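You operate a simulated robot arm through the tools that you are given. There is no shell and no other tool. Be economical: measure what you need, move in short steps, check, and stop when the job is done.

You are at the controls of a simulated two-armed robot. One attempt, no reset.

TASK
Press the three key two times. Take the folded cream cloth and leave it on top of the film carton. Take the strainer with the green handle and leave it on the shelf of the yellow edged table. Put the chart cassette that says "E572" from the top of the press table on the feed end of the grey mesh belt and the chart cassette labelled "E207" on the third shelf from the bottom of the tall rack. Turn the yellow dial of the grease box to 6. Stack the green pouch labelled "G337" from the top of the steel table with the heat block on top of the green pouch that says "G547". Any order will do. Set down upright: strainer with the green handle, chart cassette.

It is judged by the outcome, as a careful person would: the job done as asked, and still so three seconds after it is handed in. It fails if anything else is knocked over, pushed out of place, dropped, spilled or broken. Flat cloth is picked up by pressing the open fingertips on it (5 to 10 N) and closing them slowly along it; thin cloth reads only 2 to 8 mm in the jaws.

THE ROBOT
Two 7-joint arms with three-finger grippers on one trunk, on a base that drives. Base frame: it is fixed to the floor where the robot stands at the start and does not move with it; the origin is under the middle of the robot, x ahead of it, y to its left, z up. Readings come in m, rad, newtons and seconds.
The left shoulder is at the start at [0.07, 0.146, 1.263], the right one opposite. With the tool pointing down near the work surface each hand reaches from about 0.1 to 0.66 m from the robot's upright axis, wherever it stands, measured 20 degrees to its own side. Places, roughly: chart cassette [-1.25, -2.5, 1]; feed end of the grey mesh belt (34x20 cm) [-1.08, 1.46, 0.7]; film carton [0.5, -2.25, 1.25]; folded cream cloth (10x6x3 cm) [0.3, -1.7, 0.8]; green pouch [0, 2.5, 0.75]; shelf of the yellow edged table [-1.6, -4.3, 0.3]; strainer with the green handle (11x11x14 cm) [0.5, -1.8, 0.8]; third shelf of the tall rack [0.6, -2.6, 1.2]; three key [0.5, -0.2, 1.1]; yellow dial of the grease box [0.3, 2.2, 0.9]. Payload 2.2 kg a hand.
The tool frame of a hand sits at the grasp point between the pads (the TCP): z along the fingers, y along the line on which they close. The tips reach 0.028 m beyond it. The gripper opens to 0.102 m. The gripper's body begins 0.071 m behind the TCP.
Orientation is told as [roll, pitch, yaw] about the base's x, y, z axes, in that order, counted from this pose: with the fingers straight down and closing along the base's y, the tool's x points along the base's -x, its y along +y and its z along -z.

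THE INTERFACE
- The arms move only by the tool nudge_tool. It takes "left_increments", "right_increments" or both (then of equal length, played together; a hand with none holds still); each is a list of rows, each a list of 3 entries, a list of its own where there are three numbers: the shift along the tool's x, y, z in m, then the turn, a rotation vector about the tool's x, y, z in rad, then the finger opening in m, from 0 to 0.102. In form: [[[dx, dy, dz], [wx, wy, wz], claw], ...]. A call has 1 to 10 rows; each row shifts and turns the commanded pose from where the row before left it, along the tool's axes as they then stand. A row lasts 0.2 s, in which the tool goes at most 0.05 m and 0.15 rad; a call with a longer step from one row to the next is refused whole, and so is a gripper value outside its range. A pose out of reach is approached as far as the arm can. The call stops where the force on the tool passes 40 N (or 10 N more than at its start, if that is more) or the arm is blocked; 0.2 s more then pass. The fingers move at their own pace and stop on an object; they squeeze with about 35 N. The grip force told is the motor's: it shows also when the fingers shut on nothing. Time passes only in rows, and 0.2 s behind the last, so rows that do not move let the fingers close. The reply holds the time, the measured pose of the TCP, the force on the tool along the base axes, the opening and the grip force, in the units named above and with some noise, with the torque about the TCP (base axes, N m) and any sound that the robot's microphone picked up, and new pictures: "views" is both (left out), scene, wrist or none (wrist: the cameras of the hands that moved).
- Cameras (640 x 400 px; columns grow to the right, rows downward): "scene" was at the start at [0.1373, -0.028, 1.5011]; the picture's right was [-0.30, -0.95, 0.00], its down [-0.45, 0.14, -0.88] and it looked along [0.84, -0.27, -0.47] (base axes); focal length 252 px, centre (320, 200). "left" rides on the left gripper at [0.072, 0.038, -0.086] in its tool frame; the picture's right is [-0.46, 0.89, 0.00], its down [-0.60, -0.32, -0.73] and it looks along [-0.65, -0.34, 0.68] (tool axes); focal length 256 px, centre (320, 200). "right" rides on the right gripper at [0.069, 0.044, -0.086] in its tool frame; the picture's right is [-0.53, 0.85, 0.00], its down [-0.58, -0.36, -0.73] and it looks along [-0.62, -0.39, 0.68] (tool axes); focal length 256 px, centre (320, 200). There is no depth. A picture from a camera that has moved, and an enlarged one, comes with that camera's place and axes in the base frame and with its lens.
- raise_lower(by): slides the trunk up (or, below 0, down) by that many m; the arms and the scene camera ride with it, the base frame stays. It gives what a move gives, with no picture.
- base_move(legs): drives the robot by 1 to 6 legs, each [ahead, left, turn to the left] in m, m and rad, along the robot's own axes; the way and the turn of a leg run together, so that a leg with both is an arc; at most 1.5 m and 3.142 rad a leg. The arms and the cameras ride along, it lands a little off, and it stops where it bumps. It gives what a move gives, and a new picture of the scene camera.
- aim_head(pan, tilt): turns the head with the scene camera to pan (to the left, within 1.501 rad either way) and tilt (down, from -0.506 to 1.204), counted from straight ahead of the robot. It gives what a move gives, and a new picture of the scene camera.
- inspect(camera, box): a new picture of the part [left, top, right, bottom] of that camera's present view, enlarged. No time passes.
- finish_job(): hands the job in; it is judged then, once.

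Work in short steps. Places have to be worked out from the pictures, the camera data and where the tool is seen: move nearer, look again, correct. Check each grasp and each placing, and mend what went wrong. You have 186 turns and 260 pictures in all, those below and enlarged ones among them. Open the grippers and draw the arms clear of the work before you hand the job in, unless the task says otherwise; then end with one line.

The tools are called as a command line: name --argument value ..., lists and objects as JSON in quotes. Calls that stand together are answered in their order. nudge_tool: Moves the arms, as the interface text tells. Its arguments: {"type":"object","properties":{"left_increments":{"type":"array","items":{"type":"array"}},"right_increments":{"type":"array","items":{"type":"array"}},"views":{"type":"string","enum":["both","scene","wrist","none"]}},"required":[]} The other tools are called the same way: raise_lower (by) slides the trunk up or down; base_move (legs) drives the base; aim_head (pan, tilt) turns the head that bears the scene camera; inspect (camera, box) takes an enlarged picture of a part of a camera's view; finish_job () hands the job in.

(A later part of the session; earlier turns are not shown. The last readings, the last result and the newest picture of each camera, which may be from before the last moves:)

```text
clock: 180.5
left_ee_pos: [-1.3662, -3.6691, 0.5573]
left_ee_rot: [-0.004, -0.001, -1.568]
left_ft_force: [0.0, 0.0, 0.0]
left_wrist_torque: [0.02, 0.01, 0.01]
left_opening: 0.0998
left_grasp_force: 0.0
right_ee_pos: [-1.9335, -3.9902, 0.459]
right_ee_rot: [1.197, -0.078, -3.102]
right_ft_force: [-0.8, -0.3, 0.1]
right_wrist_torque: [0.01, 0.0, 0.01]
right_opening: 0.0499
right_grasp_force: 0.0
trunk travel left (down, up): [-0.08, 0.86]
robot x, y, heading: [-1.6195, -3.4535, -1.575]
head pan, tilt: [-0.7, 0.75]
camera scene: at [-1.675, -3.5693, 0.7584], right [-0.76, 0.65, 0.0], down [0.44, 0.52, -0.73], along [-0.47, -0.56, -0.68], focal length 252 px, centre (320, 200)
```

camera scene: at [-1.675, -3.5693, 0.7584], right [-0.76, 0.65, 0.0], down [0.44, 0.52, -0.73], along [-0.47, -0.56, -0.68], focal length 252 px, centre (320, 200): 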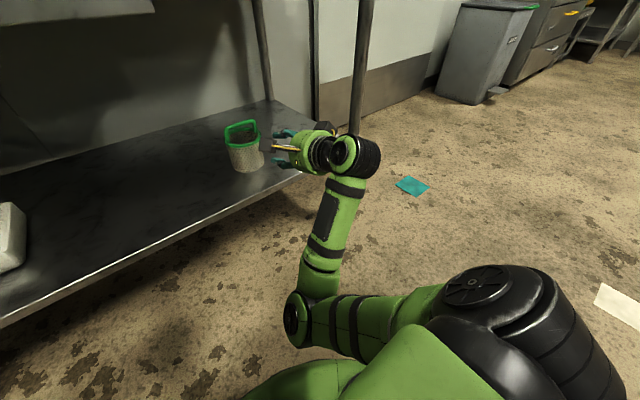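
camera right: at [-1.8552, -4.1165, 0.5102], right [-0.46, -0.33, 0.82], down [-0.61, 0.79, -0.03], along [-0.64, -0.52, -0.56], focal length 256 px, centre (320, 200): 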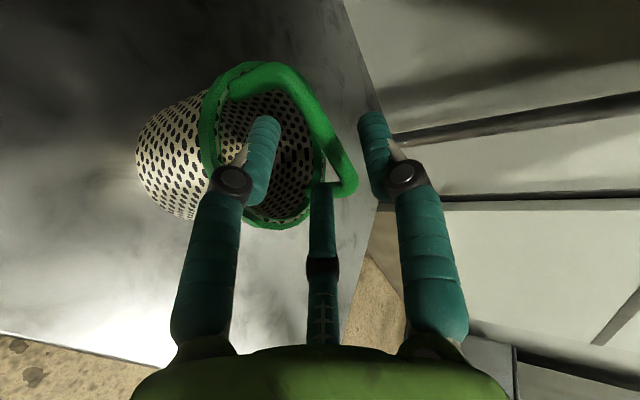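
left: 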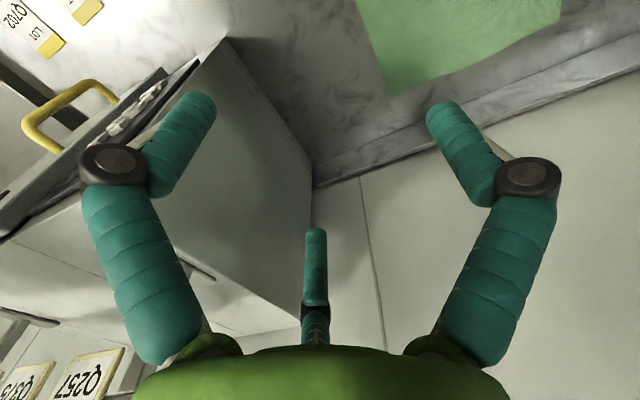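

Strainer stands upright on the shelf. I back off, raise the trunk, and turn round to face the press table.

base_move --legs '[[-0.15, 0, 0]]'

raise_lower --by 0.4

raise_lower --by 0.32

nudge_tool --right_increments '[[[0, 0, 0], [0, 0, -0.15], 0.05], [[0, 0, 0], [0, 0, -0.15], 0.05], [[0, 0, 0], [0, 0, -0.15], 0.05], [[0, 0, 0], [0, 0, -0.15], 0.05], [[0, 0, 0], [0, 0, -0.15], 0.05], [[0, 0, 0], [0, 0, -0.15], 0.05], [[0, 0, 0], [0, 0, -0.15], 0.05], [[0, 0, 0], [0, 0, -0.15], 0.05], [[0, 0, 0], [0, 0, -0.15], 0.05], [[0, 0, 0], [0, 0, -0.15], 0.05]]' --views "none"

nudge_tool --right_increments '[[[0, 0, 0], [0, 0.15, 0], 0.1], [[0, 0, 0], [0, 0.15, 0], 0.1], [[0, 0, 0], [0, 0.15, 0], 0.1], [[0, 0, 0], [0, 0.15, 0], 0.1], [[0, 0, 0], [0, 0.15, 0], 0.1], [[0, 0, 0], [0, 0.15, 0], 0.1], [[0, 0, 0], [0, 0.15, 0], 0.1], [[0, 0, 0], [0, 0.15, 0], 0.1]]' --views "none"

```text
clock: 181.9
left_ee_pos: [-1.3663, -3.5188, 0.5571]
left_ee_rot: [-0.001, 0.001, -1.568]
left_ft_force: [-0.9, 0.5, 0.0]
left_wrist_torque: [0.0, 0.0, -0.01]
left_opening: 0.1
left_grasp_force: 0.1
right_ee_pos: [-1.9325, -3.8411, 0.4589]
right_ee_rot: [1.197, -0.075, -3.1]
right_ft_force: [0.4, 1.1, 0.6]
right_wrist_torque: [0.0, 0.01, -0.02]
right_opening: 0.0502
right_grasp_force: 0.1
trunk travel left (down, up): [-0.08, 0.86]
robot x, y, heading: [-1.6199, -3.3043, -1.571]
head pan, tilt: [-0.7, 0.75]
camera scene: at [-1.6748, -3.42, 0.7584], right [-0.76, 0.64, 0.0], down [0.44, 0.52, -0.73], along [-0.47, -0.56, -0.68], focal length 252 px, centre (320, 200)
```

scene: 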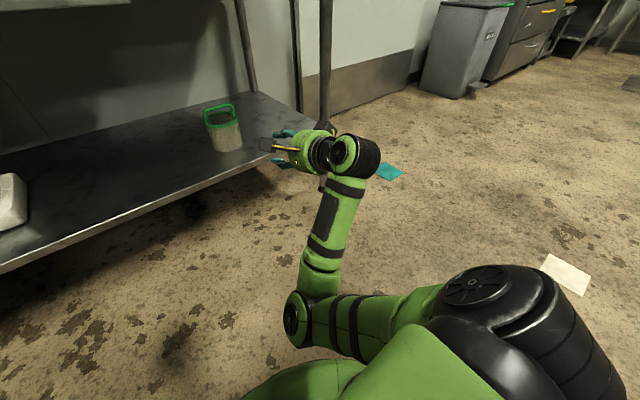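

```text
clock: 185.7
left_ee_pos: [-1.3656, -3.5191, 0.9576]
left_ee_rot: [-0.001, 0.001, -1.568]
left_ft_force: [-0.3, 0.2, -0.4]
left_wrist_torque: [0.0, -0.01, -0.01]
left_opening: 0.0998
left_grasp_force: 0.1
right_ee_pos: [-1.9315, -3.8413, 0.8587]
right_ee_rot: [1.197, -0.074, -3.101]
right_ft_force: [0.0, -0.2, -0.6]
right_wrist_torque: [0.01, -0.01, 0.0]
right_opening: 0.0498
right_grasp_force: 0.1
trunk travel left (down, up): [-0.48, 0.46]
robot x, y, heading: [-1.6232, -3.3075, -1.579]
head pan, tilt: [-0.7, 0.75]
```

```text
clock: 188.9
left_ee_pos: [-1.3661, -3.5195, 1.2767]
left_ee_rot: [-0.003, 0.001, -1.568]
left_ft_force: [0.3, -0.2, -0.2]
left_wrist_torque: [-0.01, 0.0, 0.0]
left_opening: 0.0999
left_grasp_force: 0.1
right_ee_pos: [-1.9323, -3.842, 1.1779]
right_ee_rot: [1.197, -0.074, -3.1]
right_ft_force: [0.3, 0.2, 0.1]
right_wrist_torque: [-0.01, -0.02, 0.01]
right_opening: 0.0502
right_grasp_force: 0.0
trunk travel left (down, up): [-0.8, 0.14]
robot x, y, heading: [-1.6204, -3.3046, -1.575]
head pan, tilt: [-0.7, 0.75]
```

```text
clock: 191.1
left_ee_pos: [-1.3665, -3.5182, 1.2781]
left_ee_rot: [-0.001, -0.002, -1.565]
left_ft_force: [0.5, -0.1, 0.1]
left_wrist_torque: [-0.01, 0.0, 0.03]
left_opening: 0.1001
left_grasp_force: 0.1
right_ee_pos: [-1.9324, -3.8414, 1.1781]
right_ee_rot: [-0.027, -1.199, -1.527]
right_ft_force: [0.4, 0.0, -0.3]
right_wrist_torque: [0.01, 0.03, -0.02]
right_opening: 0.0498
right_grasp_force: 0.0
trunk travel left (down, up): [-0.8, 0.14]
robot x, y, heading: [-1.6214, -3.3038, -1.57]
head pan, tilt: [-0.7, 0.75]
```

```text
clock: 192.9
left_ee_pos: [-1.3659, -3.5202, 1.2773]
left_ee_rot: [0.0, 0.003, -1.568]
left_ft_force: [0.3, 0.6, -0.4]
left_wrist_torque: [0.03, 0.0, 0.03]
left_opening: 0.1001
left_grasp_force: 0.1
right_ee_pos: [-1.9312, -3.8427, 1.1812]
right_ee_rot: [-0.007, 0.004, -1.557]
right_ft_force: [-0.7, 0.3, 0.3]
right_wrist_torque: [0.02, -0.01, -0.04]
right_opening: 0.1004
right_grasp_force: 0.0
trunk travel left (down, up): [-0.8, 0.14]
robot x, y, heading: [-1.6217, -3.3047, -1.571]
head pan, tilt: [-0.7, 0.75]
```

Hand is back in its default pose. The press table's south side has an upper shelf, so I go round through the aisle to its north side, keeping my heading toward -y.

base_move --legs '[[0, 1.22, 0], [-1.0, 0, 0], [-0.95, 0, 0]]'

aim_head --pan -0.9 --tilt 0.5

```text
clock: 208.3
left_ee_pos: [-0.1462, -1.585, 1.279]
left_ee_rot: [-0.003, 0.002, -1.571]
left_ft_force: [0.1, 0.1, 0.5]
left_wrist_torque: [0.01, -0.02, 0.0]
left_opening: 0.1001
left_grasp_force: 0.0
right_ee_pos: [-0.7145, -1.906, 1.1786]
right_ee_rot: [-0.009, 0.003, -1.559]
right_ft_force: [0.2, -0.4, 0.5]
right_wrist_torque: [0.03, -0.01, 0.01]
right_opening: 0.1
right_grasp_force: 0.0
trunk travel left (down, up): [-0.8, 0.14]
robot x, y, heading: [-0.403, -1.3695, -1.574]
head pan, tilt: [-0.7, 0.75]
camera scene: at [-0.4552, -1.4849, 1.4783], right [-0.76, 0.65, 0.0], down [0.44, 0.52, -0.73], along [-0.47, -0.56, -0.68], focal length 252 px, centre (320, 200)
```

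scene: 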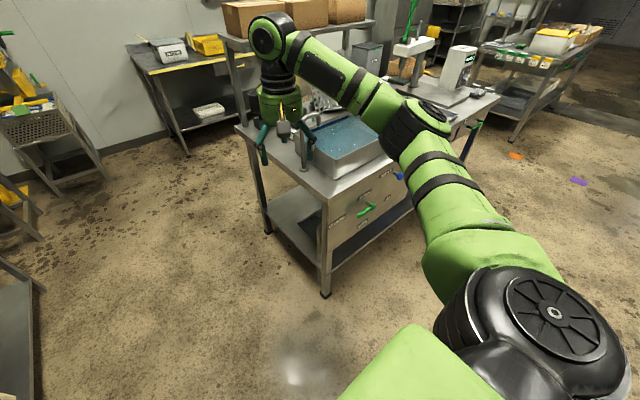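

```text
clock: 209.1
left_ee_pos: [-0.1466, -1.5841, 1.2778]
left_ee_rot: [-0.002, 0.001, -1.572]
left_ft_force: [0.1, 0.1, -0.7]
left_wrist_torque: [-0.02, 0.01, -0.02]
left_opening: 0.1
left_grasp_force: 0.1
right_ee_pos: [-0.7142, -1.9047, 1.1787]
right_ee_rot: [-0.009, 0.001, -1.559]
right_ft_force: [-0.3, 1.2, -1.0]
right_wrist_torque: [0.01, -0.01, 0.0]
right_opening: 0.1001
right_grasp_force: 0.1
trunk travel left (down, up): [-0.8, 0.14]
robot x, y, heading: [-0.4018, -1.3699, -1.572]
head pan, tilt: [-0.901, 0.499]
camera scene: at [-0.473, -1.4767, 1.5003], right [-0.62, 0.79, 0.0], down [0.38, 0.3, -0.88], along [-0.69, -0.54, -0.48], focal length 252 px, centre (320, 200)
```

scene: 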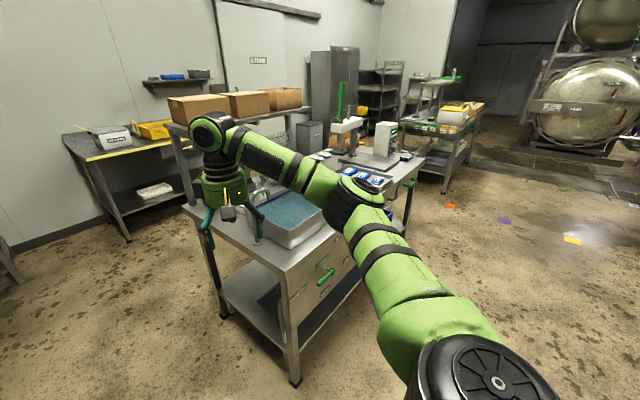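

North side of the press table is free. I drive right (west) 0.85 m and look down on the table.

base_move --legs '[[0, -0.85, 0]]'

aim_head --pan 0.0 --tilt 0.5

```text
clock: 213.6
left_ee_pos: [-0.9952, -1.5831, 1.2769]
left_ee_rot: [-0.002, 0.002, -1.564]
left_ft_force: [-0.2, -0.7, -0.3]
left_wrist_torque: [0.02, 0.02, -0.01]
left_opening: 0.0999
left_grasp_force: 0.0
right_ee_pos: [-1.561, -1.9083, 1.1794]
right_ee_rot: [-0.009, 0.003, -1.55]
right_ft_force: [-0.6, 0.5, -0.9]
right_wrist_torque: [0.0, -0.01, 0.04]
right_opening: 0.1
right_grasp_force: 0.0
trunk travel left (down, up): [-0.8, 0.14]
robot x, y, heading: [-1.2553, -1.3699, -1.569]
head pan, tilt: [-0.901, 0.499]
camera scene: at [-1.323, -1.4783, 1.5004], right [-0.63, 0.78, 0.0], down [0.37, 0.3, -0.88], along [-0.69, -0.55, -0.48], focal length 252 px, centre (320, 200)
```

scene: 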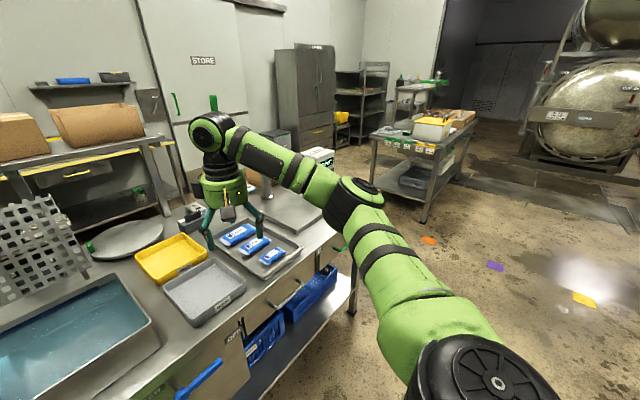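

```text
clock: 214.8
left_ee_pos: [-0.9966, -1.582, 1.2776]
left_ee_rot: [-0.001, 0.003, -1.563]
left_ft_force: [0.4, 0.2, 0.0]
left_wrist_torque: [-0.02, 0.03, 0.04]
left_opening: 0.1
left_grasp_force: 0.0
right_ee_pos: [-1.5607, -1.9072, 1.1795]
right_ee_rot: [-0.011, 0.001, -1.551]
right_ft_force: [-0.1, 0.1, -0.4]
right_wrist_torque: [0.01, 0.02, 0.01]
right_opening: 0.1003
right_grasp_force: 0.0
trunk travel left (down, up): [-0.8, 0.14]
robot x, y, heading: [-1.2566, -1.3699, -1.567]
head pan, tilt: [0.0, 0.499]
camera scene: at [-1.2526, -1.5124, 1.5004], right [-1.0, 0.0, 0.0], down [0.0, 0.48, -0.88], along [0.0, -0.88, -0.48], focal length 252 px, centre (320, 200)
```

scene: 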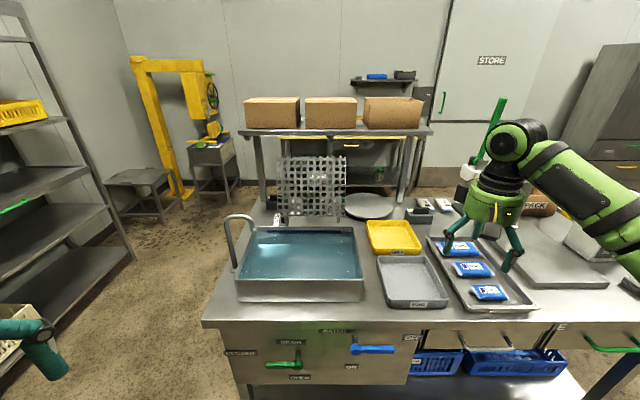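

I enlarge the area with the cassettes.

inspect --camera "scene" --box '[240, 150, 480, 290]'

inspect --camera "scene" --box '[390, 180, 490, 240]'

```text
2.67 times, centred on (360, 220) of scene
camera zoom: at [-1.2526, -1.5124, 1.5004], right [-1.0, 0.0, 0.0], down [0.0, 0.48, -0.88], along [0.0, -0.88, -0.48], focal length 673 px, centre (213, 147)
```

zoom: 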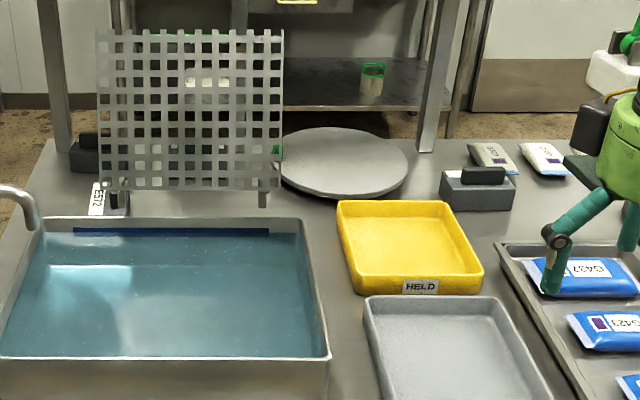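

```text
6.40 times, centred on (440, 210) of scene
camera zoom: at [-1.2526, -1.5124, 1.5004], right [-1.0, 0.0, 0.0], down [0.0, 0.48, -0.88], along [0.0, -0.88, -0.48], focal length 1615 px, centre (-448, 136)
```

zoom: 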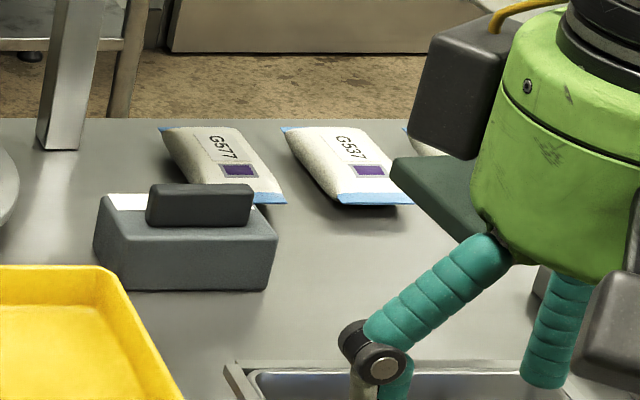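

E572 stands at about [-1.06, -2.38] near the table's east end; more cassettes stand behind it. I'll view and take them from the east aisle: raise the trunk a little, retract the right hand, drive round and turn to face -x.

raise_lower --by 0.12

nudge_tool --right_increments '[[[0.04, -0.015, -0.02], [0, 0, 0], 0.1], [[0.04, -0.015, -0.02], [0, 0, 0], 0.1], [[0.03, -0.015, -0.02], [0, 0, 0], 0.1]]' --views "none"

base_move --legs '[[0, 0.85, 0], [0, 0, -1.571], [0, 0.95, 0]]'

aim_head --pan 0.1 --tilt 0.7

```text
clock: 216.3
left_ee_pos: [-0.9964, -1.5839, 1.3977]
left_ee_rot: [-0.002, 0.002, -1.563]
left_ft_force: [-1.0, 0.2, -0.3]
left_wrist_torque: [0.0, 0.03, -0.01]
left_opening: 0.1
left_grasp_force: 0.0
right_ee_pos: [-1.5608, -1.9082, 1.299]
right_ee_rot: [-0.009, 0.001, -1.551]
right_ft_force: [0.7, -0.3, 0.0]
right_wrist_torque: [0.0, 0.0, -0.02]
right_opening: 0.0999
right_grasp_force: 0.1
trunk travel left (down, up): [-0.92, 0.02]
robot x, y, heading: [-1.2524, -1.3728, -1.566]
head pan, tilt: [0.0, 0.499]
```

```text
clock: 217.1
left_ee_pos: [-0.9966, -1.5802, 1.3978]
left_ee_rot: [-0.001, 0.001, -1.564]
left_ft_force: [-0.9, 0.4, 0.5]
left_wrist_torque: [-0.02, -0.02, -0.03]
left_opening: 0.1003
left_grasp_force: 0.0
right_ee_pos: [-1.6064, -1.7968, 1.3608]
right_ee_rot: [-0.009, 0.0, -1.549]
right_ft_force: [0.4, 0.2, -0.5]
right_wrist_torque: [0.01, 0.0, 0.01]
right_opening: 0.1002
right_grasp_force: 0.0
trunk travel left (down, up): [-0.92, 0.02]
robot x, y, heading: [-1.2551, -1.3694, -1.565]
head pan, tilt: [0.0, 0.499]
```

```text
clock: 230.0
left_ee_pos: [-0.6431, -2.5715, 1.3988]
left_ee_rot: [0.001, 0.001, 3.128]
left_ft_force: [0.0, 0.0, -0.2]
left_wrist_torque: [0.01, 0.01, 0.01]
left_opening: 0.0998
left_grasp_force: 0.2
right_ee_pos: [-0.8449, -1.9563, 1.3588]
right_ee_rot: [-0.006, 0.001, -3.142]
right_ft_force: [0.9, -0.6, -0.1]
right_wrist_torque: [0.0, -0.02, 0.0]
right_opening: 0.0999
right_grasp_force: 0.1
trunk travel left (down, up): [-0.92, 0.02]
robot x, y, heading: [-0.4215, -2.32, 3.125]
head pan, tilt: [0.0, 0.499]
camera scene: at [-0.5661, -2.3164, 1.6204], right [0.02, 1.0, 0.0], down [0.48, -0.01, -0.88], along [-0.88, 0.01, -0.48], focal length 252 px, centre (320, 200)
```

scene: 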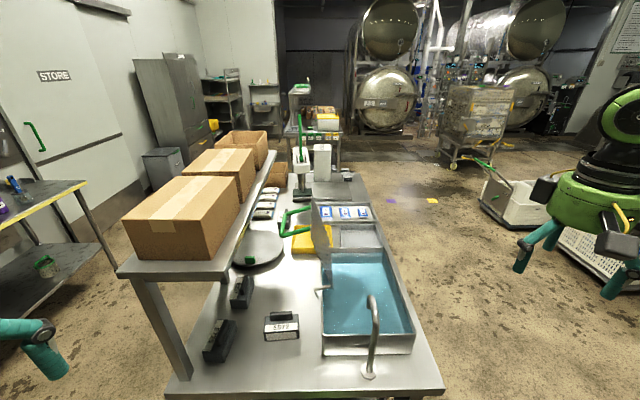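

```text
clock: 230.7
left_ee_pos: [-0.6424, -2.5724, 1.3975]
left_ee_rot: [-0.003, 0.001, 3.129]
left_ft_force: [0.1, 0.3, 1.1]
left_wrist_torque: [0.04, 0.0, -0.03]
left_opening: 0.1001
left_grasp_force: 0.1
right_ee_pos: [-0.8458, -1.9581, 1.3597]
right_ee_rot: [-0.009, 0.0, -3.14]
right_ft_force: [0.3, 0.5, -0.1]
right_wrist_torque: [-0.03, -0.01, 0.02]
right_opening: 0.0998
right_grasp_force: 0.0
trunk travel left (down, up): [-0.92, 0.02]
robot x, y, heading: [-0.4322, -2.3196, 3.125]
head pan, tilt: [0.099, 0.7]
camera scene: at [-0.5599, -2.3263, 1.6027], right [-0.08, 1.0, 0.0], down [0.64, 0.05, -0.77], along [-0.76, -0.06, -0.64], focal length 252 px, centre (320, 200)
```

scene: 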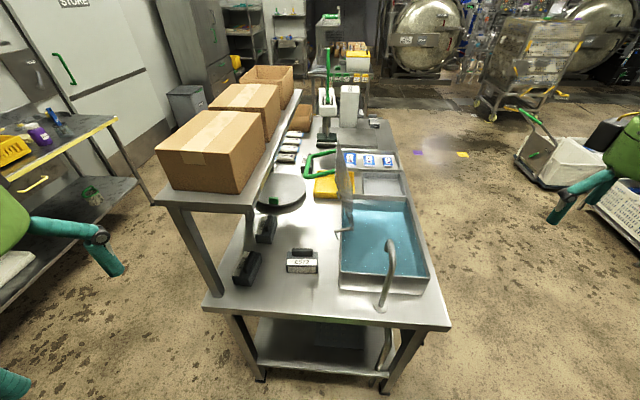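

inspect --camera "scene" --box '[215, 190, 355, 310]'

inspect --camera "scene" --box '[215, 90, 355, 210]'

```text
3.33 times, centred on (285, 250) of scene
camera zoom: at [-0.5599, -2.3263, 1.6027], right [-0.08, 1.0, 0.0], down [0.64, 0.05, -0.77], along [-0.76, -0.06, -0.64], focal length 841 px, centre (437, 33)
```

zoom: 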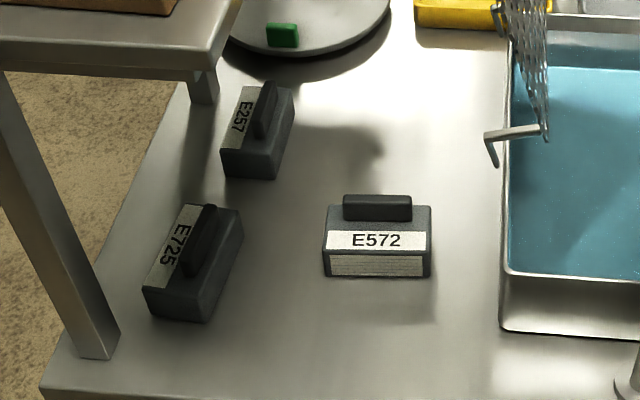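

```text
3.33 times, centred on (285, 150) of scene
camera zoom: at [-0.5599, -2.3263, 1.6027], right [-0.08, 1.0, 0.0], down [0.64, 0.05, -0.77], along [-0.76, -0.06, -0.64], focal length 841 px, centre (437, 367)
```

zoom: 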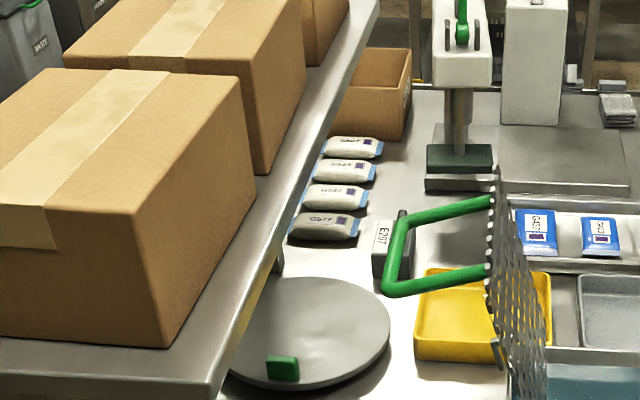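

inspect --camera "scene" --box '[280, 145, 330, 190]'

```text
8.89 times, centred on (305, 168) of scene
camera zoom: at [-0.5599, -2.3263, 1.6027], right [-0.08, 1.0, 0.0], down [0.64, 0.05, -0.77], along [-0.76, -0.06, -0.64], focal length 2243 px, centre (453, 489)
```

zoom: 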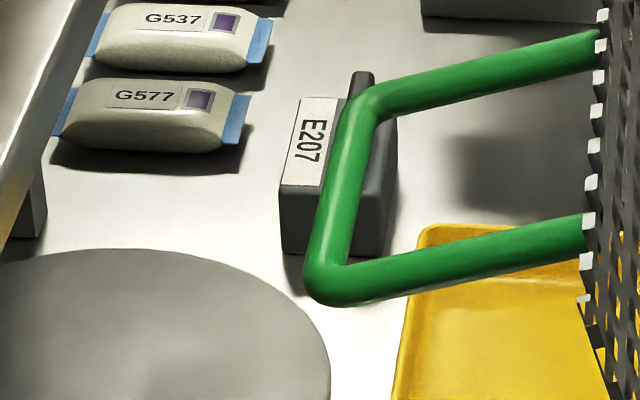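

E572 (handle ≈[-1.097, -2.432, 0.91], bar along y), E725, E257 and, at the far side, E207 are identified. I shift left 0.26 m and orient the right hand: pitch 0.5 rad forward, rolled 90° so that fingers close across the handle.

base_move --legs '[[0, 0.26, 0.016]]'

nudge_tool --right_increments '[[[0, 0, 0], [0, -0.125, 0], 0.06], [[0, 0, 0], [0, -0.125, 0], 0.06], [[0, 0, 0], [0, -0.125, 0], 0.06], [[0, 0, 0], [0, -0.125, 0], 0.06], [[0, 0, 0], [0, 0, 0.15], 0.06], [[0, 0, 0], [0, 0, 0.15], 0.06], [[0, 0, 0], [0, 0, 0.15], 0.06], [[0, 0, 0], [0, 0, 0.15], 0.06], [[0, 0, 0], [0, 0, 0.15], 0.06]]' --views "none"

nudge_tool --right_increments '[[[0, 0, 0], [0, 0, 0.15], 0.06], [[0, 0, 0], [0, 0, 0.15], 0.06], [[0, 0, 0], [0, 0, 0.15], 0.06], [[0, 0, 0], [0, 0, 0.15], 0.06], [[0, 0, 0], [0, 0, 0.15], 0.06], [[0, 0, 0], [0, 0, 0.07], 0.06]]' --views "scene"

```text
clock: 232.6
left_ee_pos: [-0.6413, -2.8324, 1.3983]
left_ee_rot: [0.003, 0.002, -3.139]
left_ft_force: [0.5, 0.7, -0.1]
left_wrist_torque: [-0.02, 0.01, 0.02]
left_opening: 0.1
left_grasp_force: 0.0
right_ee_pos: [-0.8539, -2.22, 1.3586]
right_ee_rot: [-0.006, 0.002, -3.126]
right_ft_force: [0.0, 1.1, -1.2]
right_wrist_torque: [-0.05, -0.02, -0.03]
right_opening: 0.0999
right_grasp_force: 0.1
trunk travel left (down, up): [-0.92, 0.02]
robot x, y, heading: [-0.4296, -2.5795, -3.141]
head pan, tilt: [0.099, 0.7]
camera scene: at [-0.5617, -2.5839, 1.6027], right [-0.1, 0.99, 0.0], down [0.64, 0.06, -0.77], along [-0.76, -0.08, -0.64], focal length 252 px, centre (320, 200)
```

scene: 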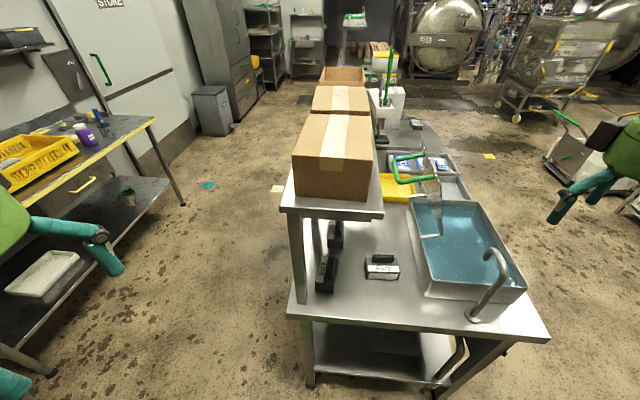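

```text
clock: 234.6
left_ee_pos: [-0.6414, -2.8347, 1.3983]
left_ee_rot: [0.0, 0.001, -3.138]
left_ft_force: [0.8, 0.7, -0.6]
left_wrist_torque: [0.01, -0.01, -0.01]
left_opening: 0.1
left_grasp_force: 0.0
right_ee_pos: [-0.855, -2.2229, 1.3601]
right_ee_rot: [0.349, -0.363, 2.342]
right_ft_force: [0.2, 0.9, 0.2]
right_wrist_torque: [-0.02, 0.03, -0.01]
right_opening: 0.0603
right_grasp_force: 0.0
trunk travel left (down, up): [-0.92, 0.02]
robot x, y, heading: [-0.4271, -2.5792, -3.14]
head pan, tilt: [0.099, 0.7]
```

```text
clock: 236.0
left_ee_pos: [-0.6403, -2.8362, 1.3978]
left_ee_rot: [-0.002, 0.002, -3.14]
left_ft_force: [-1.4, -0.3, -0.6]
left_wrist_torque: [0.02, -0.01, 0.0]
left_opening: 0.1001
left_grasp_force: 0.1
right_ee_pos: [-0.8544, -2.2243, 1.359]
right_ee_rot: [0.498, -0.009, 1.587]
right_ft_force: [0.4, -0.4, -0.6]
right_wrist_torque: [-0.01, 0.05, 0.01]
right_opening: 0.0602
right_grasp_force: 0.0
trunk travel left (down, up): [-0.92, 0.02]
robot x, y, heading: [-0.4281, -2.5794, -3.143]
head pan, tilt: [0.099, 0.7]
camera scene: at [-0.5616, -2.5887, 1.6026], right [-0.1, 0.99, 0.0], down [0.64, 0.06, -0.76], along [-0.76, -0.08, -0.64], focal length 252 px, centre (320, 200)
```

scene: 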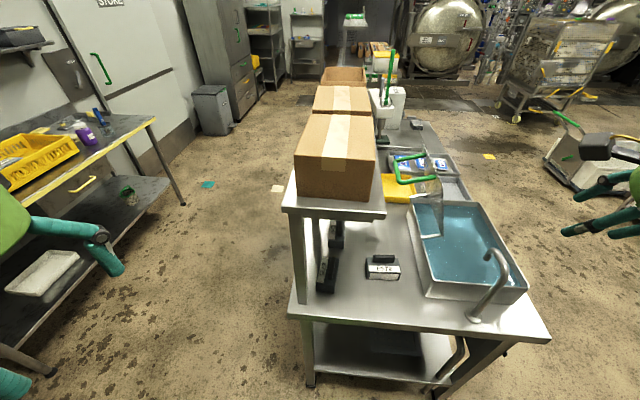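

inspect --camera "scene" --box '[340, 230, 420, 300]'

```text
5.71 times, centred on (380, 265) of scene
camera zoom: at [-0.5616, -2.5887, 1.6026], right [-0.1, 0.99, 0.0], down [0.64, 0.06, -0.76], along [-0.76, -0.08, -0.64], focal length 1442 px, centre (-23, -171)
```

zoom: 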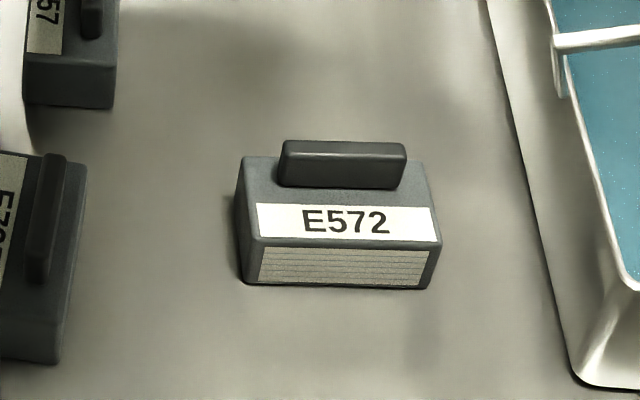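

Handle top: [-1.091, -2.430, 0.935], 6.5 cm along y. To stay clear of the upper shelf and pinch the handle squarely, I instead lean the hand sideways (wrist toward +y) by 0.4 rad with zero pitch, and move over in y.

nudge_tool --right_increments '[[[0.02, 0, 0], [0.125, 0, 0], 0.06], [[0.02, 0, 0], [0.125, 0, 0], 0.06], [[0.02, 0, 0], [0.125, 0, 0], 0.06], [[0.02, 0, 0], [0.123, 0, 0], 0.06], [[0.03, 0, 0], [0, 0.1, 0], 0.06], [[0.03, 0, 0], [0, 0.1, 0], 0.06], [[0.03, 0, 0], [0, 0.1, 0], 0.06], [[0.02, 0, 0], [0, 0.1, 0], 0.06]]' --views "none"

raise_lower --by -0.3

```text
clock: 237.8
left_ee_pos: [-0.6407, -2.8362, 1.3978]
left_ee_rot: [-0.001, 0.002, -3.138]
left_ft_force: [0.5, -0.4, 0.8]
left_wrist_torque: [-0.02, -0.02, -0.01]
left_opening: 0.0999
left_grasp_force: 0.0
right_ee_pos: [-0.8503, -2.4133, 1.3729]
right_ee_rot: [0.001, 0.39, 1.588]
right_ft_force: [0.3, -0.2, 0.2]
right_wrist_torque: [0.02, 0.03, -0.01]
right_opening: 0.0599
right_grasp_force: 0.1
trunk travel left (down, up): [-0.92, 0.02]
robot x, y, heading: [-0.4262, -2.5808, -3.143]
head pan, tilt: [0.099, 0.7]
```

```text
clock: 240.8
left_ee_pos: [-0.64, -2.8356, 1.0971]
left_ee_rot: [-0.002, 0.001, -3.139]
left_ft_force: [0.8, -0.2, 0.1]
left_wrist_torque: [0.0, 0.04, 0.02]
left_opening: 0.1
left_grasp_force: 0.1
right_ee_pos: [-0.8504, -2.4118, 1.0727]
right_ee_rot: [0.002, 0.392, 1.589]
right_ft_force: [-0.1, 0.6, 0.3]
right_wrist_torque: [0.01, -0.05, -0.04]
right_opening: 0.0601
right_grasp_force: 0.1
trunk travel left (down, up): [-0.62, 0.32]
robot x, y, heading: [-0.4255, -2.5812, -3.138]
head pan, tilt: [0.099, 0.7]
```

Now to the pre-grasp point 8 cm above the handle along the tool axis.

nudge_tool --right_increments '[[[-0.0059, 0.0403, 0], [0, 0, 0], 0.055], [[-0.0059, 0.0403, 0], [0, 0, 0], 0.055], [[-0.0059, 0.0403, 0], [0, 0, 0], 0.055], [[-0.0059, 0.0403, 0.015], [0, 0, 0], 0.055], [[-0.0059, 0.0403, 0.018], [0, 0, 0], 0.055], [[-0.0059, 0.04, 0.018], [0, 0, 0], 0.055]]' --views "both"

```text
clock: 242.2
left_ee_pos: [-0.6402, -2.8347, 1.0986]
left_ee_rot: [-0.001, 0.0, -3.137]
left_ft_force: [-0.3, 0.2, 0.8]
left_wrist_torque: [-0.01, 0.01, 0.0]
left_opening: 0.1
left_grasp_force: 0.1
right_ee_pos: [-1.0634, -2.399, 1.0123]
right_ee_rot: [0.004, 0.389, 1.591]
right_ft_force: [0.3, 0.2, 0.7]
right_wrist_torque: [-0.02, 0.04, 0.01]
right_opening: 0.0553
right_grasp_force: 0.1
right hand out of reach, approached as far as the arm can: row 6
trunk travel left (down, up): [-0.62, 0.32]
robot x, y, heading: [-0.4284, -2.5809, -3.144]
head pan, tilt: [0.099, 0.7]
camera scene: at [-0.5611, -2.5875, 1.3027], right [-0.1, 0.99, 0.0], down [0.64, 0.06, -0.77], along [-0.76, -0.08, -0.64], focal length 252 px, centre (320, 200)
camera right: at [-1.1059, -2.4307, 1.1178], right [-0.86, 0.48, -0.2], down [0.35, 0.82, 0.46], along [0.38, 0.32, -0.87], focal length 256 px, centre (320, 200)
```

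scene: 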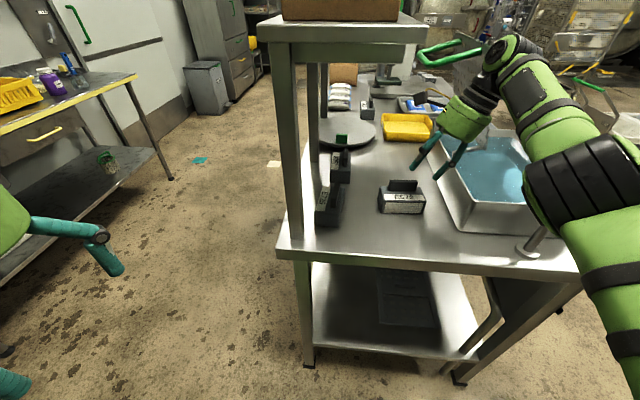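
right: 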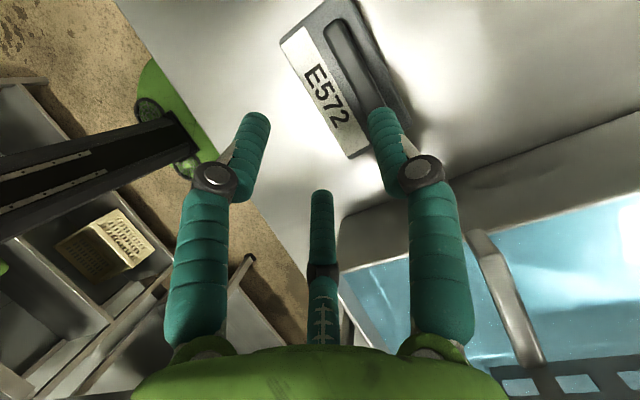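

The arm is at its reach limit, so I bring the base 7 cm nearer (and 3 cm to the left).

base_move --legs '[[0.07, 0.03, 0]]'

nudge_tool --right_increments '[[[0, -0.01, 0], [0, 0, 0], 0.055], [[0, 0, 0], [0, 0, 0], 0.055]]' --views "wrist"

```text
clock: 242.9
left_ee_pos: [-0.6408, -2.8383, 1.0986]
left_ee_rot: [-0.002, -0.005, -3.14]
left_ft_force: [-0.1, -0.3, -0.3]
left_wrist_torque: [-0.02, 0.03, -0.01]
left_opening: 0.1001
left_grasp_force: 0.0
right_ee_pos: [-1.0625, -2.3988, 1.0117]
right_ee_rot: [-0.005, 0.387, 1.582]
right_ft_force: [0.2, 0.3, 0.7]
right_wrist_torque: [0.03, 0.02, 0.02]
right_opening: 0.0553
right_grasp_force: 0.1
trunk travel left (down, up): [-0.62, 0.32]
robot x, y, heading: [-0.4341, -2.5834, 3.137]
head pan, tilt: [0.099, 0.7]
stopped in leg 1: the robot was blocked; the commanded pose is now the measured one
camera scene: at [-0.5607, -2.5921, 1.3036], right [-0.1, 1.0, 0.0], down [0.64, 0.06, -0.77], along [-0.77, -0.07, -0.64], focal length 252 px, centre (320, 200)
```

scene: 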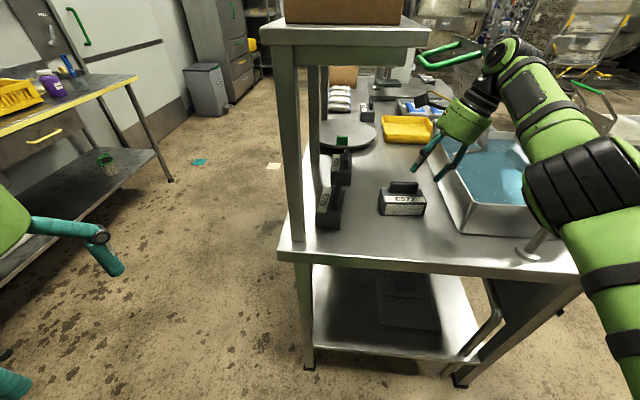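

```text
clock: 243.6
left_ee_pos: [-0.6487, -2.8402, 1.0976]
left_ee_rot: [-0.002, -0.001, -3.14]
left_ft_force: [0.2, -1.3, 0.1]
left_wrist_torque: [-0.01, 0.01, 0.01]
left_opening: 0.1
left_grasp_force: 0.0
right_ee_pos: [-1.059, -2.3991, 1.0091]
right_ee_rot: [-0.011, 0.388, 1.58]
right_ft_force: [0.2, -0.3, 0.6]
right_wrist_torque: [0.01, 0.02, 0.01]
right_opening: 0.0549
right_grasp_force: 0.0
trunk travel left (down, up): [-0.62, 0.32]
robot x, y, heading: [-0.4322, -2.5822, 3.138]
head pan, tilt: [0.099, 0.7]
camera right: at [-1.1036, -2.4333, 1.1131], right [-0.85, 0.48, -0.21], down [0.35, 0.82, 0.46], along [0.4, 0.32, -0.86], focal length 256 px, centre (320, 200)
```

right: 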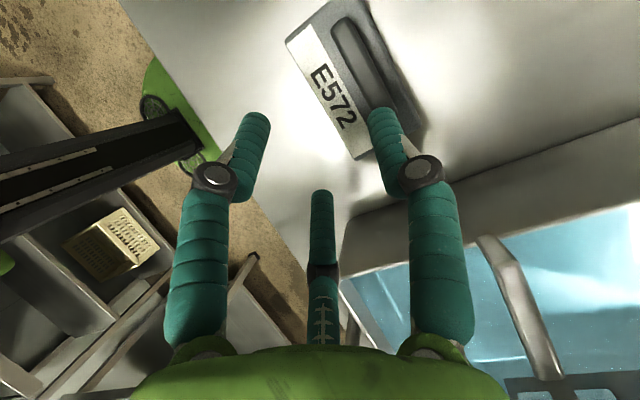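

The drive was blocked, most likely the elbow against the faucet. I raise the trunk 0.15 m, shift 0.16 m to the left (south) and 0.06 m ahead, away from the faucet.

raise_lower --by 0.15

base_move --legs '[[0, 0.16, 0], [0.06, 0, 0]]'

```text
clock: 245.3
left_ee_pos: [-0.6482, -2.8393, 1.2483]
left_ee_rot: [-0.002, 0.001, -3.14]
left_ft_force: [-0.7, 0.9, 0.2]
left_wrist_torque: [0.01, -0.01, 0.01]
left_opening: 0.0998
left_grasp_force: 0.1
right_ee_pos: [-1.0583, -2.3996, 1.1588]
right_ee_rot: [-0.01, 0.39, 1.583]
right_ft_force: [0.8, -1.4, 1.1]
right_wrist_torque: [0.18, 0.1, -0.05]
right_opening: 0.0549
right_grasp_force: 0.1
trunk travel left (down, up): [-0.77, 0.17]
robot x, y, heading: [-0.4349, -2.5842, 3.135]
head pan, tilt: [0.099, 0.7]
```

```text
clock: 246.3
left_ee_pos: [-0.6504, -2.8955, 1.2482]
left_ee_rot: [-0.001, 0.002, -3.142]
left_ft_force: [1.7, -0.7, 0.7]
left_wrist_torque: [0.06, 0.01, 0.0]
left_opening: 0.0997
left_grasp_force: 0.0
right_ee_pos: [-1.0592, -2.4422, 1.1575]
right_ee_rot: [-0.019, 0.384, 1.555]
right_ft_force: [-6.6, 15.8, 1.4]
right_wrist_torque: [-1.81, -0.74, -1.13]
right_opening: 0.055
right_grasp_force: 0.0
trunk travel left (down, up): [-0.77, 0.17]
robot x, y, heading: [-0.4354, -2.6421, 3.138]
head pan, tilt: [0.099, 0.7]
stopped in leg 1: the force on the tool passed its limit at 75 N (the readings are from after the stop); the commanded pose is now the measured one
camera scene: at [-0.5701, -2.6476, 1.4526], right [-0.1, 1.0, 0.0], down [0.64, 0.06, -0.76], along [-0.76, -0.07, -0.64], focal length 252 px, centre (320, 200)
```

scene: 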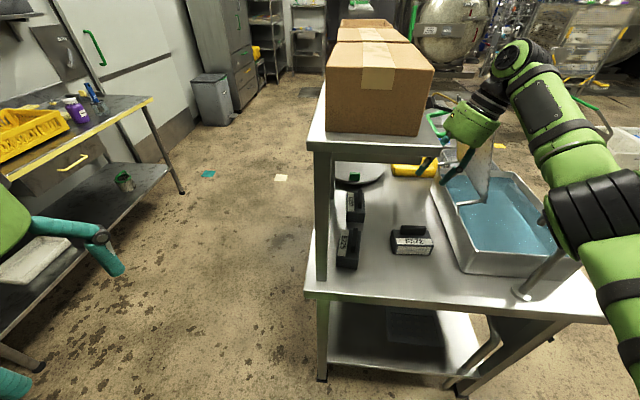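

The fingers touched the upper shelf's edge. I back away at once, then retract the hand to the east before shifting.

base_move --legs '[[0, -0.05, 0]]'

nudge_tool --right_increments '[[[0, -0.04, 0], [0, 0, 0], 0.055], [[0, -0.04, 0], [0, 0, 0], 0.055], [[0, -0.04, 0], [0, 0, 0], 0.055], [[0, -0.04, 0], [0, 0, 0], 0.055], [[0, -0.04, 0], [0, 0, 0], 0.055]]' --views "scene"

```text
clock: 247.2
left_ee_pos: [-0.6495, -2.8533, 1.2449]
left_ee_rot: [-0.009, 0.002, -3.138]
left_ft_force: [-0.7, -1.1, 0.2]
left_wrist_torque: [0.03, -0.03, -0.01]
left_opening: 0.0998
left_grasp_force: 0.0
right_ee_pos: [-1.0587, -2.4092, 1.1608]
right_ee_rot: [-0.016, 0.38, 1.576]
right_ft_force: [5.9, -6.0, 3.9]
right_wrist_torque: [0.63, 0.55, -0.28]
right_opening: 0.0551
right_grasp_force: 0.0
trunk travel left (down, up): [-0.77, 0.17]
robot x, y, heading: [-0.4348, -2.5886, 3.146]
head pan, tilt: [0.099, 0.7]
camera scene: at [-0.5699, -2.6083, 1.4525], right [-0.1, 1.0, 0.01], down [0.64, 0.07, -0.76], along [-0.76, -0.07, -0.64], focal length 252 px, centre (320, 200)
```

scene: 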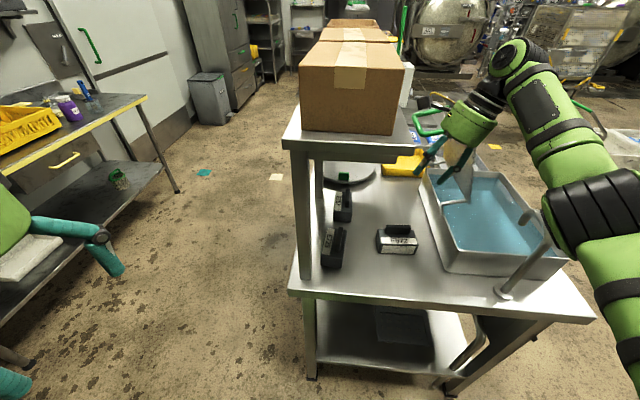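

```text
clock: 248.4
left_ee_pos: [-0.648, -2.8463, 1.2471]
left_ee_rot: [-0.001, 0.001, -3.14]
left_ft_force: [0.1, -0.2, 0.2]
left_wrist_torque: [0.0, 0.08, -0.03]
left_opening: 0.1003
left_grasp_force: 0.0
right_ee_pos: [-0.8554, -2.4007, 1.1617]
right_ee_rot: [-0.014, 0.386, 1.574]
right_ft_force: [1.3, -0.6, 0.3]
right_wrist_torque: [0.03, 0.02, -0.01]
right_opening: 0.0553
right_grasp_force: 0.0
trunk travel left (down, up): [-0.77, 0.17]
robot x, y, heading: [-0.44, -2.5945, 3.139]
head pan, tilt: [0.099, 0.7]
camera scene: at [-0.5674, -2.5999, 1.4529], right [-0.1, 1.0, 0.0], down [0.64, 0.06, -0.77], along [-0.76, -0.07, -0.64], focal length 252 px, centre (320, 200)
```

scene: 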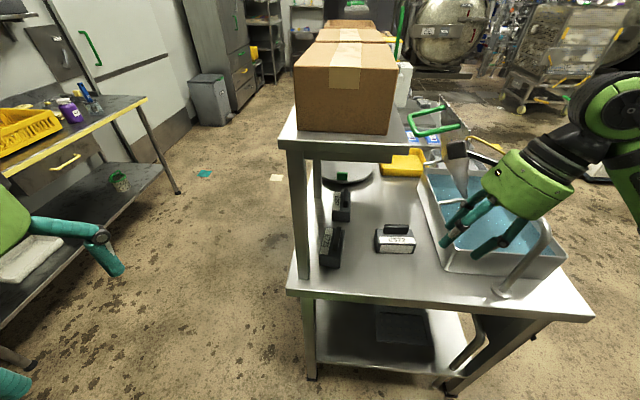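

Clear again. I shift south 0.13 m and ahead 0.05 m, then lower the trunk.

base_move --legs '[[0, 0.13, 0], [0.05, 0, 0]]'

raise_lower --by -0.12

```text
clock: 250.2
left_ee_pos: [-0.6683, -2.9736, 1.2501]
left_ee_rot: [-0.003, -0.007, -3.141]
left_ft_force: [-0.1, -0.5, 1.1]
left_wrist_torque: [-0.01, -0.01, -0.01]
left_opening: 0.0998
left_grasp_force: 0.1
right_ee_pos: [-0.8699, -2.5277, 1.1656]
right_ee_rot: [-0.006, 0.384, 1.626]
right_ft_force: [18.9, 2.4, 4.4]
right_wrist_torque: [-0.35, 2.32, 0.71]
right_opening: 0.0551
right_grasp_force: 0.1
trunk travel left (down, up): [-0.77, 0.17]
robot x, y, heading: [-0.4626, -2.7202, 3.137]
head pan, tilt: [0.099, 0.7]
stopped in leg 2: the force on the tool passed its limit at 66 N (the readings are from after the stop); the commanded pose is now the measured one
camera scene: at [-0.5876, -2.727, 1.4534], right [-0.1, 1.0, 0.0], down [0.64, 0.06, -0.77], along [-0.76, -0.07, -0.64], focal length 252 px, centre (320, 200)
```

scene: 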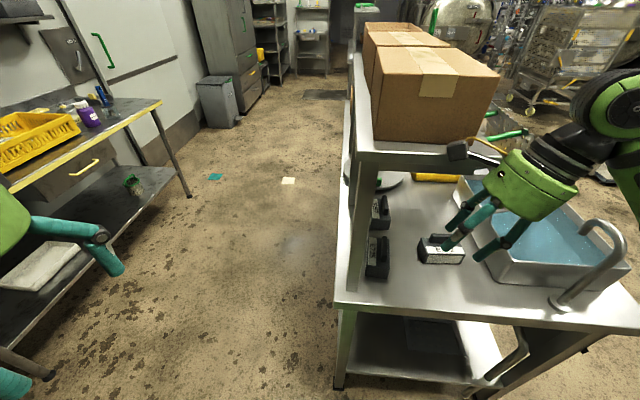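

```text
clock: 250.7
left_ee_pos: [-0.6678, -2.9734, 1.2374]
left_ee_rot: [-0.003, -0.003, 3.141]
left_ft_force: [-1.2, -0.1, 0.8]
left_wrist_torque: [-0.02, -0.01, 0.01]
left_opening: 0.0999
left_grasp_force: 0.1
right_ee_pos: [-0.8681, -2.5284, 1.1587]
right_ee_rot: [0.011, 0.391, 1.644]
right_ft_force: [24.2, 0.4, 1.6]
right_wrist_torque: [0.04, 2.86, 1.15]
right_opening: 0.055
right_grasp_force: 0.0
trunk travel left (down, up): [-0.758, 0.182]
robot x, y, heading: [-0.4614, -2.7223, 3.14]
head pan, tilt: [0.099, 0.7]
stopped: the force on the tool passed its limit at 44 N (the readings are from after the stop); the commanded pose is now the measured one
```

The hand's camera pod pressed on the shelf front. I back off east by 0.07 m immediately.

base_move --legs '[[-0.07, 0, 0]]'

inspect --camera "scene" --box '[320, 20, 560, 300]'

```text
clock: 251.7
left_ee_pos: [-0.6116, -2.9755, 1.2348]
left_ee_rot: [-0.001, 0.007, -3.139]
left_ft_force: [-0.9, 0.9, 0.2]
left_wrist_torque: [-0.02, -0.04, -0.01]
left_opening: 0.1002
left_grasp_force: 0.0
right_ee_pos: [-0.8136, -2.5308, 1.1546]
right_ee_rot: [-0.003, 0.394, 1.621]
right_ft_force: [0.0, 0.2, 0.6]
right_wrist_torque: [0.03, -0.06, 0.03]
right_opening: 0.0548
right_grasp_force: 0.1
trunk travel left (down, up): [-0.758, 0.182]
robot x, y, heading: [-0.3916, -2.7221, 3.14]
head pan, tilt: [0.099, 0.7]
camera scene: at [-0.5325, -2.729, 1.4402], right [-0.1, 1.0, 0.0], down [0.64, 0.06, -0.76], along [-0.76, -0.07, -0.65], focal length 252 px, centre (320, 200)
```

scene: 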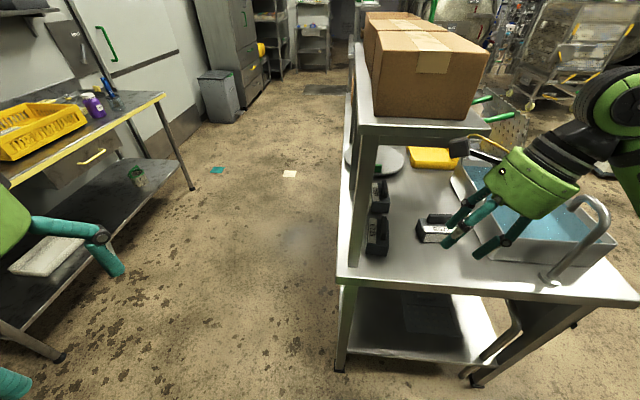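

```text
1.43 times, centred on (440, 160) of scene
camera zoom: at [-0.5325, -2.729, 1.4402], right [-0.1, 1.0, 0.0], down [0.64, 0.06, -0.76], along [-0.76, -0.07, -0.65], focal length 360 px, centre (149, 257)
```

zoom: 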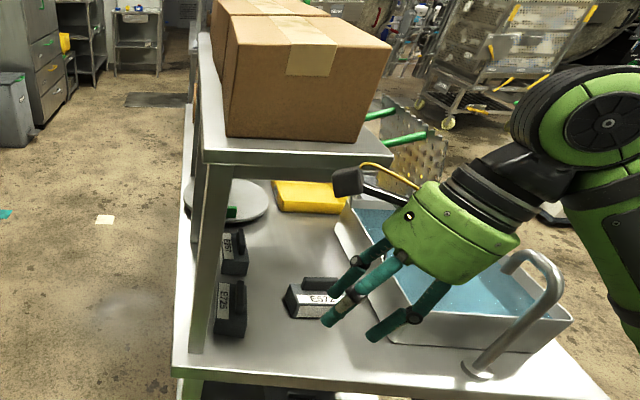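

Nothing else is displaced; the boxes and cassettes are as before. I move the hand north to y≈-2.40, then lower the trunk 0.13 m.

nudge_tool --right_increments '[[[-0.03, 0, -0.0125], [0, 0, 0], 0.055], [[-0.03, 0, -0.0125], [0, 0, 0], 0.055], [[-0.03, 0, -0.0125], [0, 0, 0], 0.055], [[-0.03, 0, -0.0125], [0, 0, 0.04], 0.055]]' --views "none"

raise_lower --by -0.13

base_move --legs '[[0.07, 0, 0]]'

```text
clock: 252.7
left_ee_pos: [-0.6052, -2.9742, 1.2366]
left_ee_rot: [-0.001, 0.001, -3.141]
left_ft_force: [-0.6, -0.6, 0.0]
left_wrist_torque: [-0.05, -0.01, -0.03]
left_opening: 0.1002
left_grasp_force: 0.0
right_ee_pos: [-0.8151, -2.3991, 1.155]
right_ee_rot: [-0.016, 0.395, 1.581]
right_ft_force: [1.2, 0.1, 0.1]
right_wrist_torque: [-0.02, -0.04, 0.01]
right_opening: 0.055
right_grasp_force: 0.0
trunk travel left (down, up): [-0.758, 0.182]
robot x, y, heading: [-0.3906, -2.7212, 3.136]
head pan, tilt: [0.099, 0.7]
```

```text
clock: 254.2
left_ee_pos: [-0.6048, -2.9752, 1.1059]
left_ee_rot: [-0.003, 0.0, -3.141]
left_ft_force: [0.3, 0.6, -1.1]
left_wrist_torque: [0.03, 0.0, -0.01]
left_opening: 0.0998
left_grasp_force: 0.1
right_ee_pos: [-0.8147, -2.4009, 1.0268]
right_ee_rot: [-0.013, 0.394, 1.58]
right_ft_force: [-1.4, -0.8, 0.8]
right_wrist_torque: [-0.02, 0.02, 0.02]
right_opening: 0.0549
right_grasp_force: 0.2
trunk travel left (down, up): [-0.628, 0.312]
robot x, y, heading: [-0.3936, -2.7206, 3.14]
head pan, tilt: [0.099, 0.7]
```

```text
clock: 255.3
left_ee_pos: [-0.6738, -2.9751, 1.1066]
left_ee_rot: [-0.002, 0.001, -3.138]
left_ft_force: [-0.8, 0.6, 0.5]
left_wrist_torque: [-0.01, -0.05, 0.01]
left_opening: 0.0999
left_grasp_force: 0.0
right_ee_pos: [-0.8849, -2.3994, 1.0264]
right_ee_rot: [-0.013, 0.393, 1.582]
right_ft_force: [0.1, 0.1, -0.5]
right_wrist_torque: [0.0, -0.04, 0.01]
right_opening: 0.055
right_grasp_force: 0.0
trunk travel left (down, up): [-0.628, 0.312]
robot x, y, heading: [-0.4571, -2.7185, 3.139]
head pan, tilt: [0.099, 0.7]
camera scene: at [-0.595, -2.729, 1.3111], right [-0.1, 1.0, 0.0], down [0.64, 0.06, -0.77], along [-0.76, -0.07, -0.64], focal length 252 px, centre (320, 200)
```

scene: 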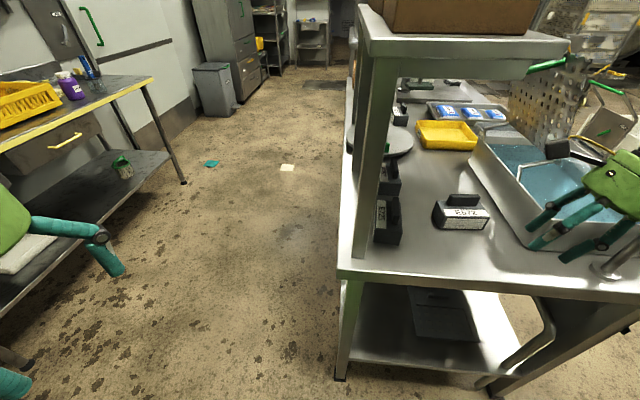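

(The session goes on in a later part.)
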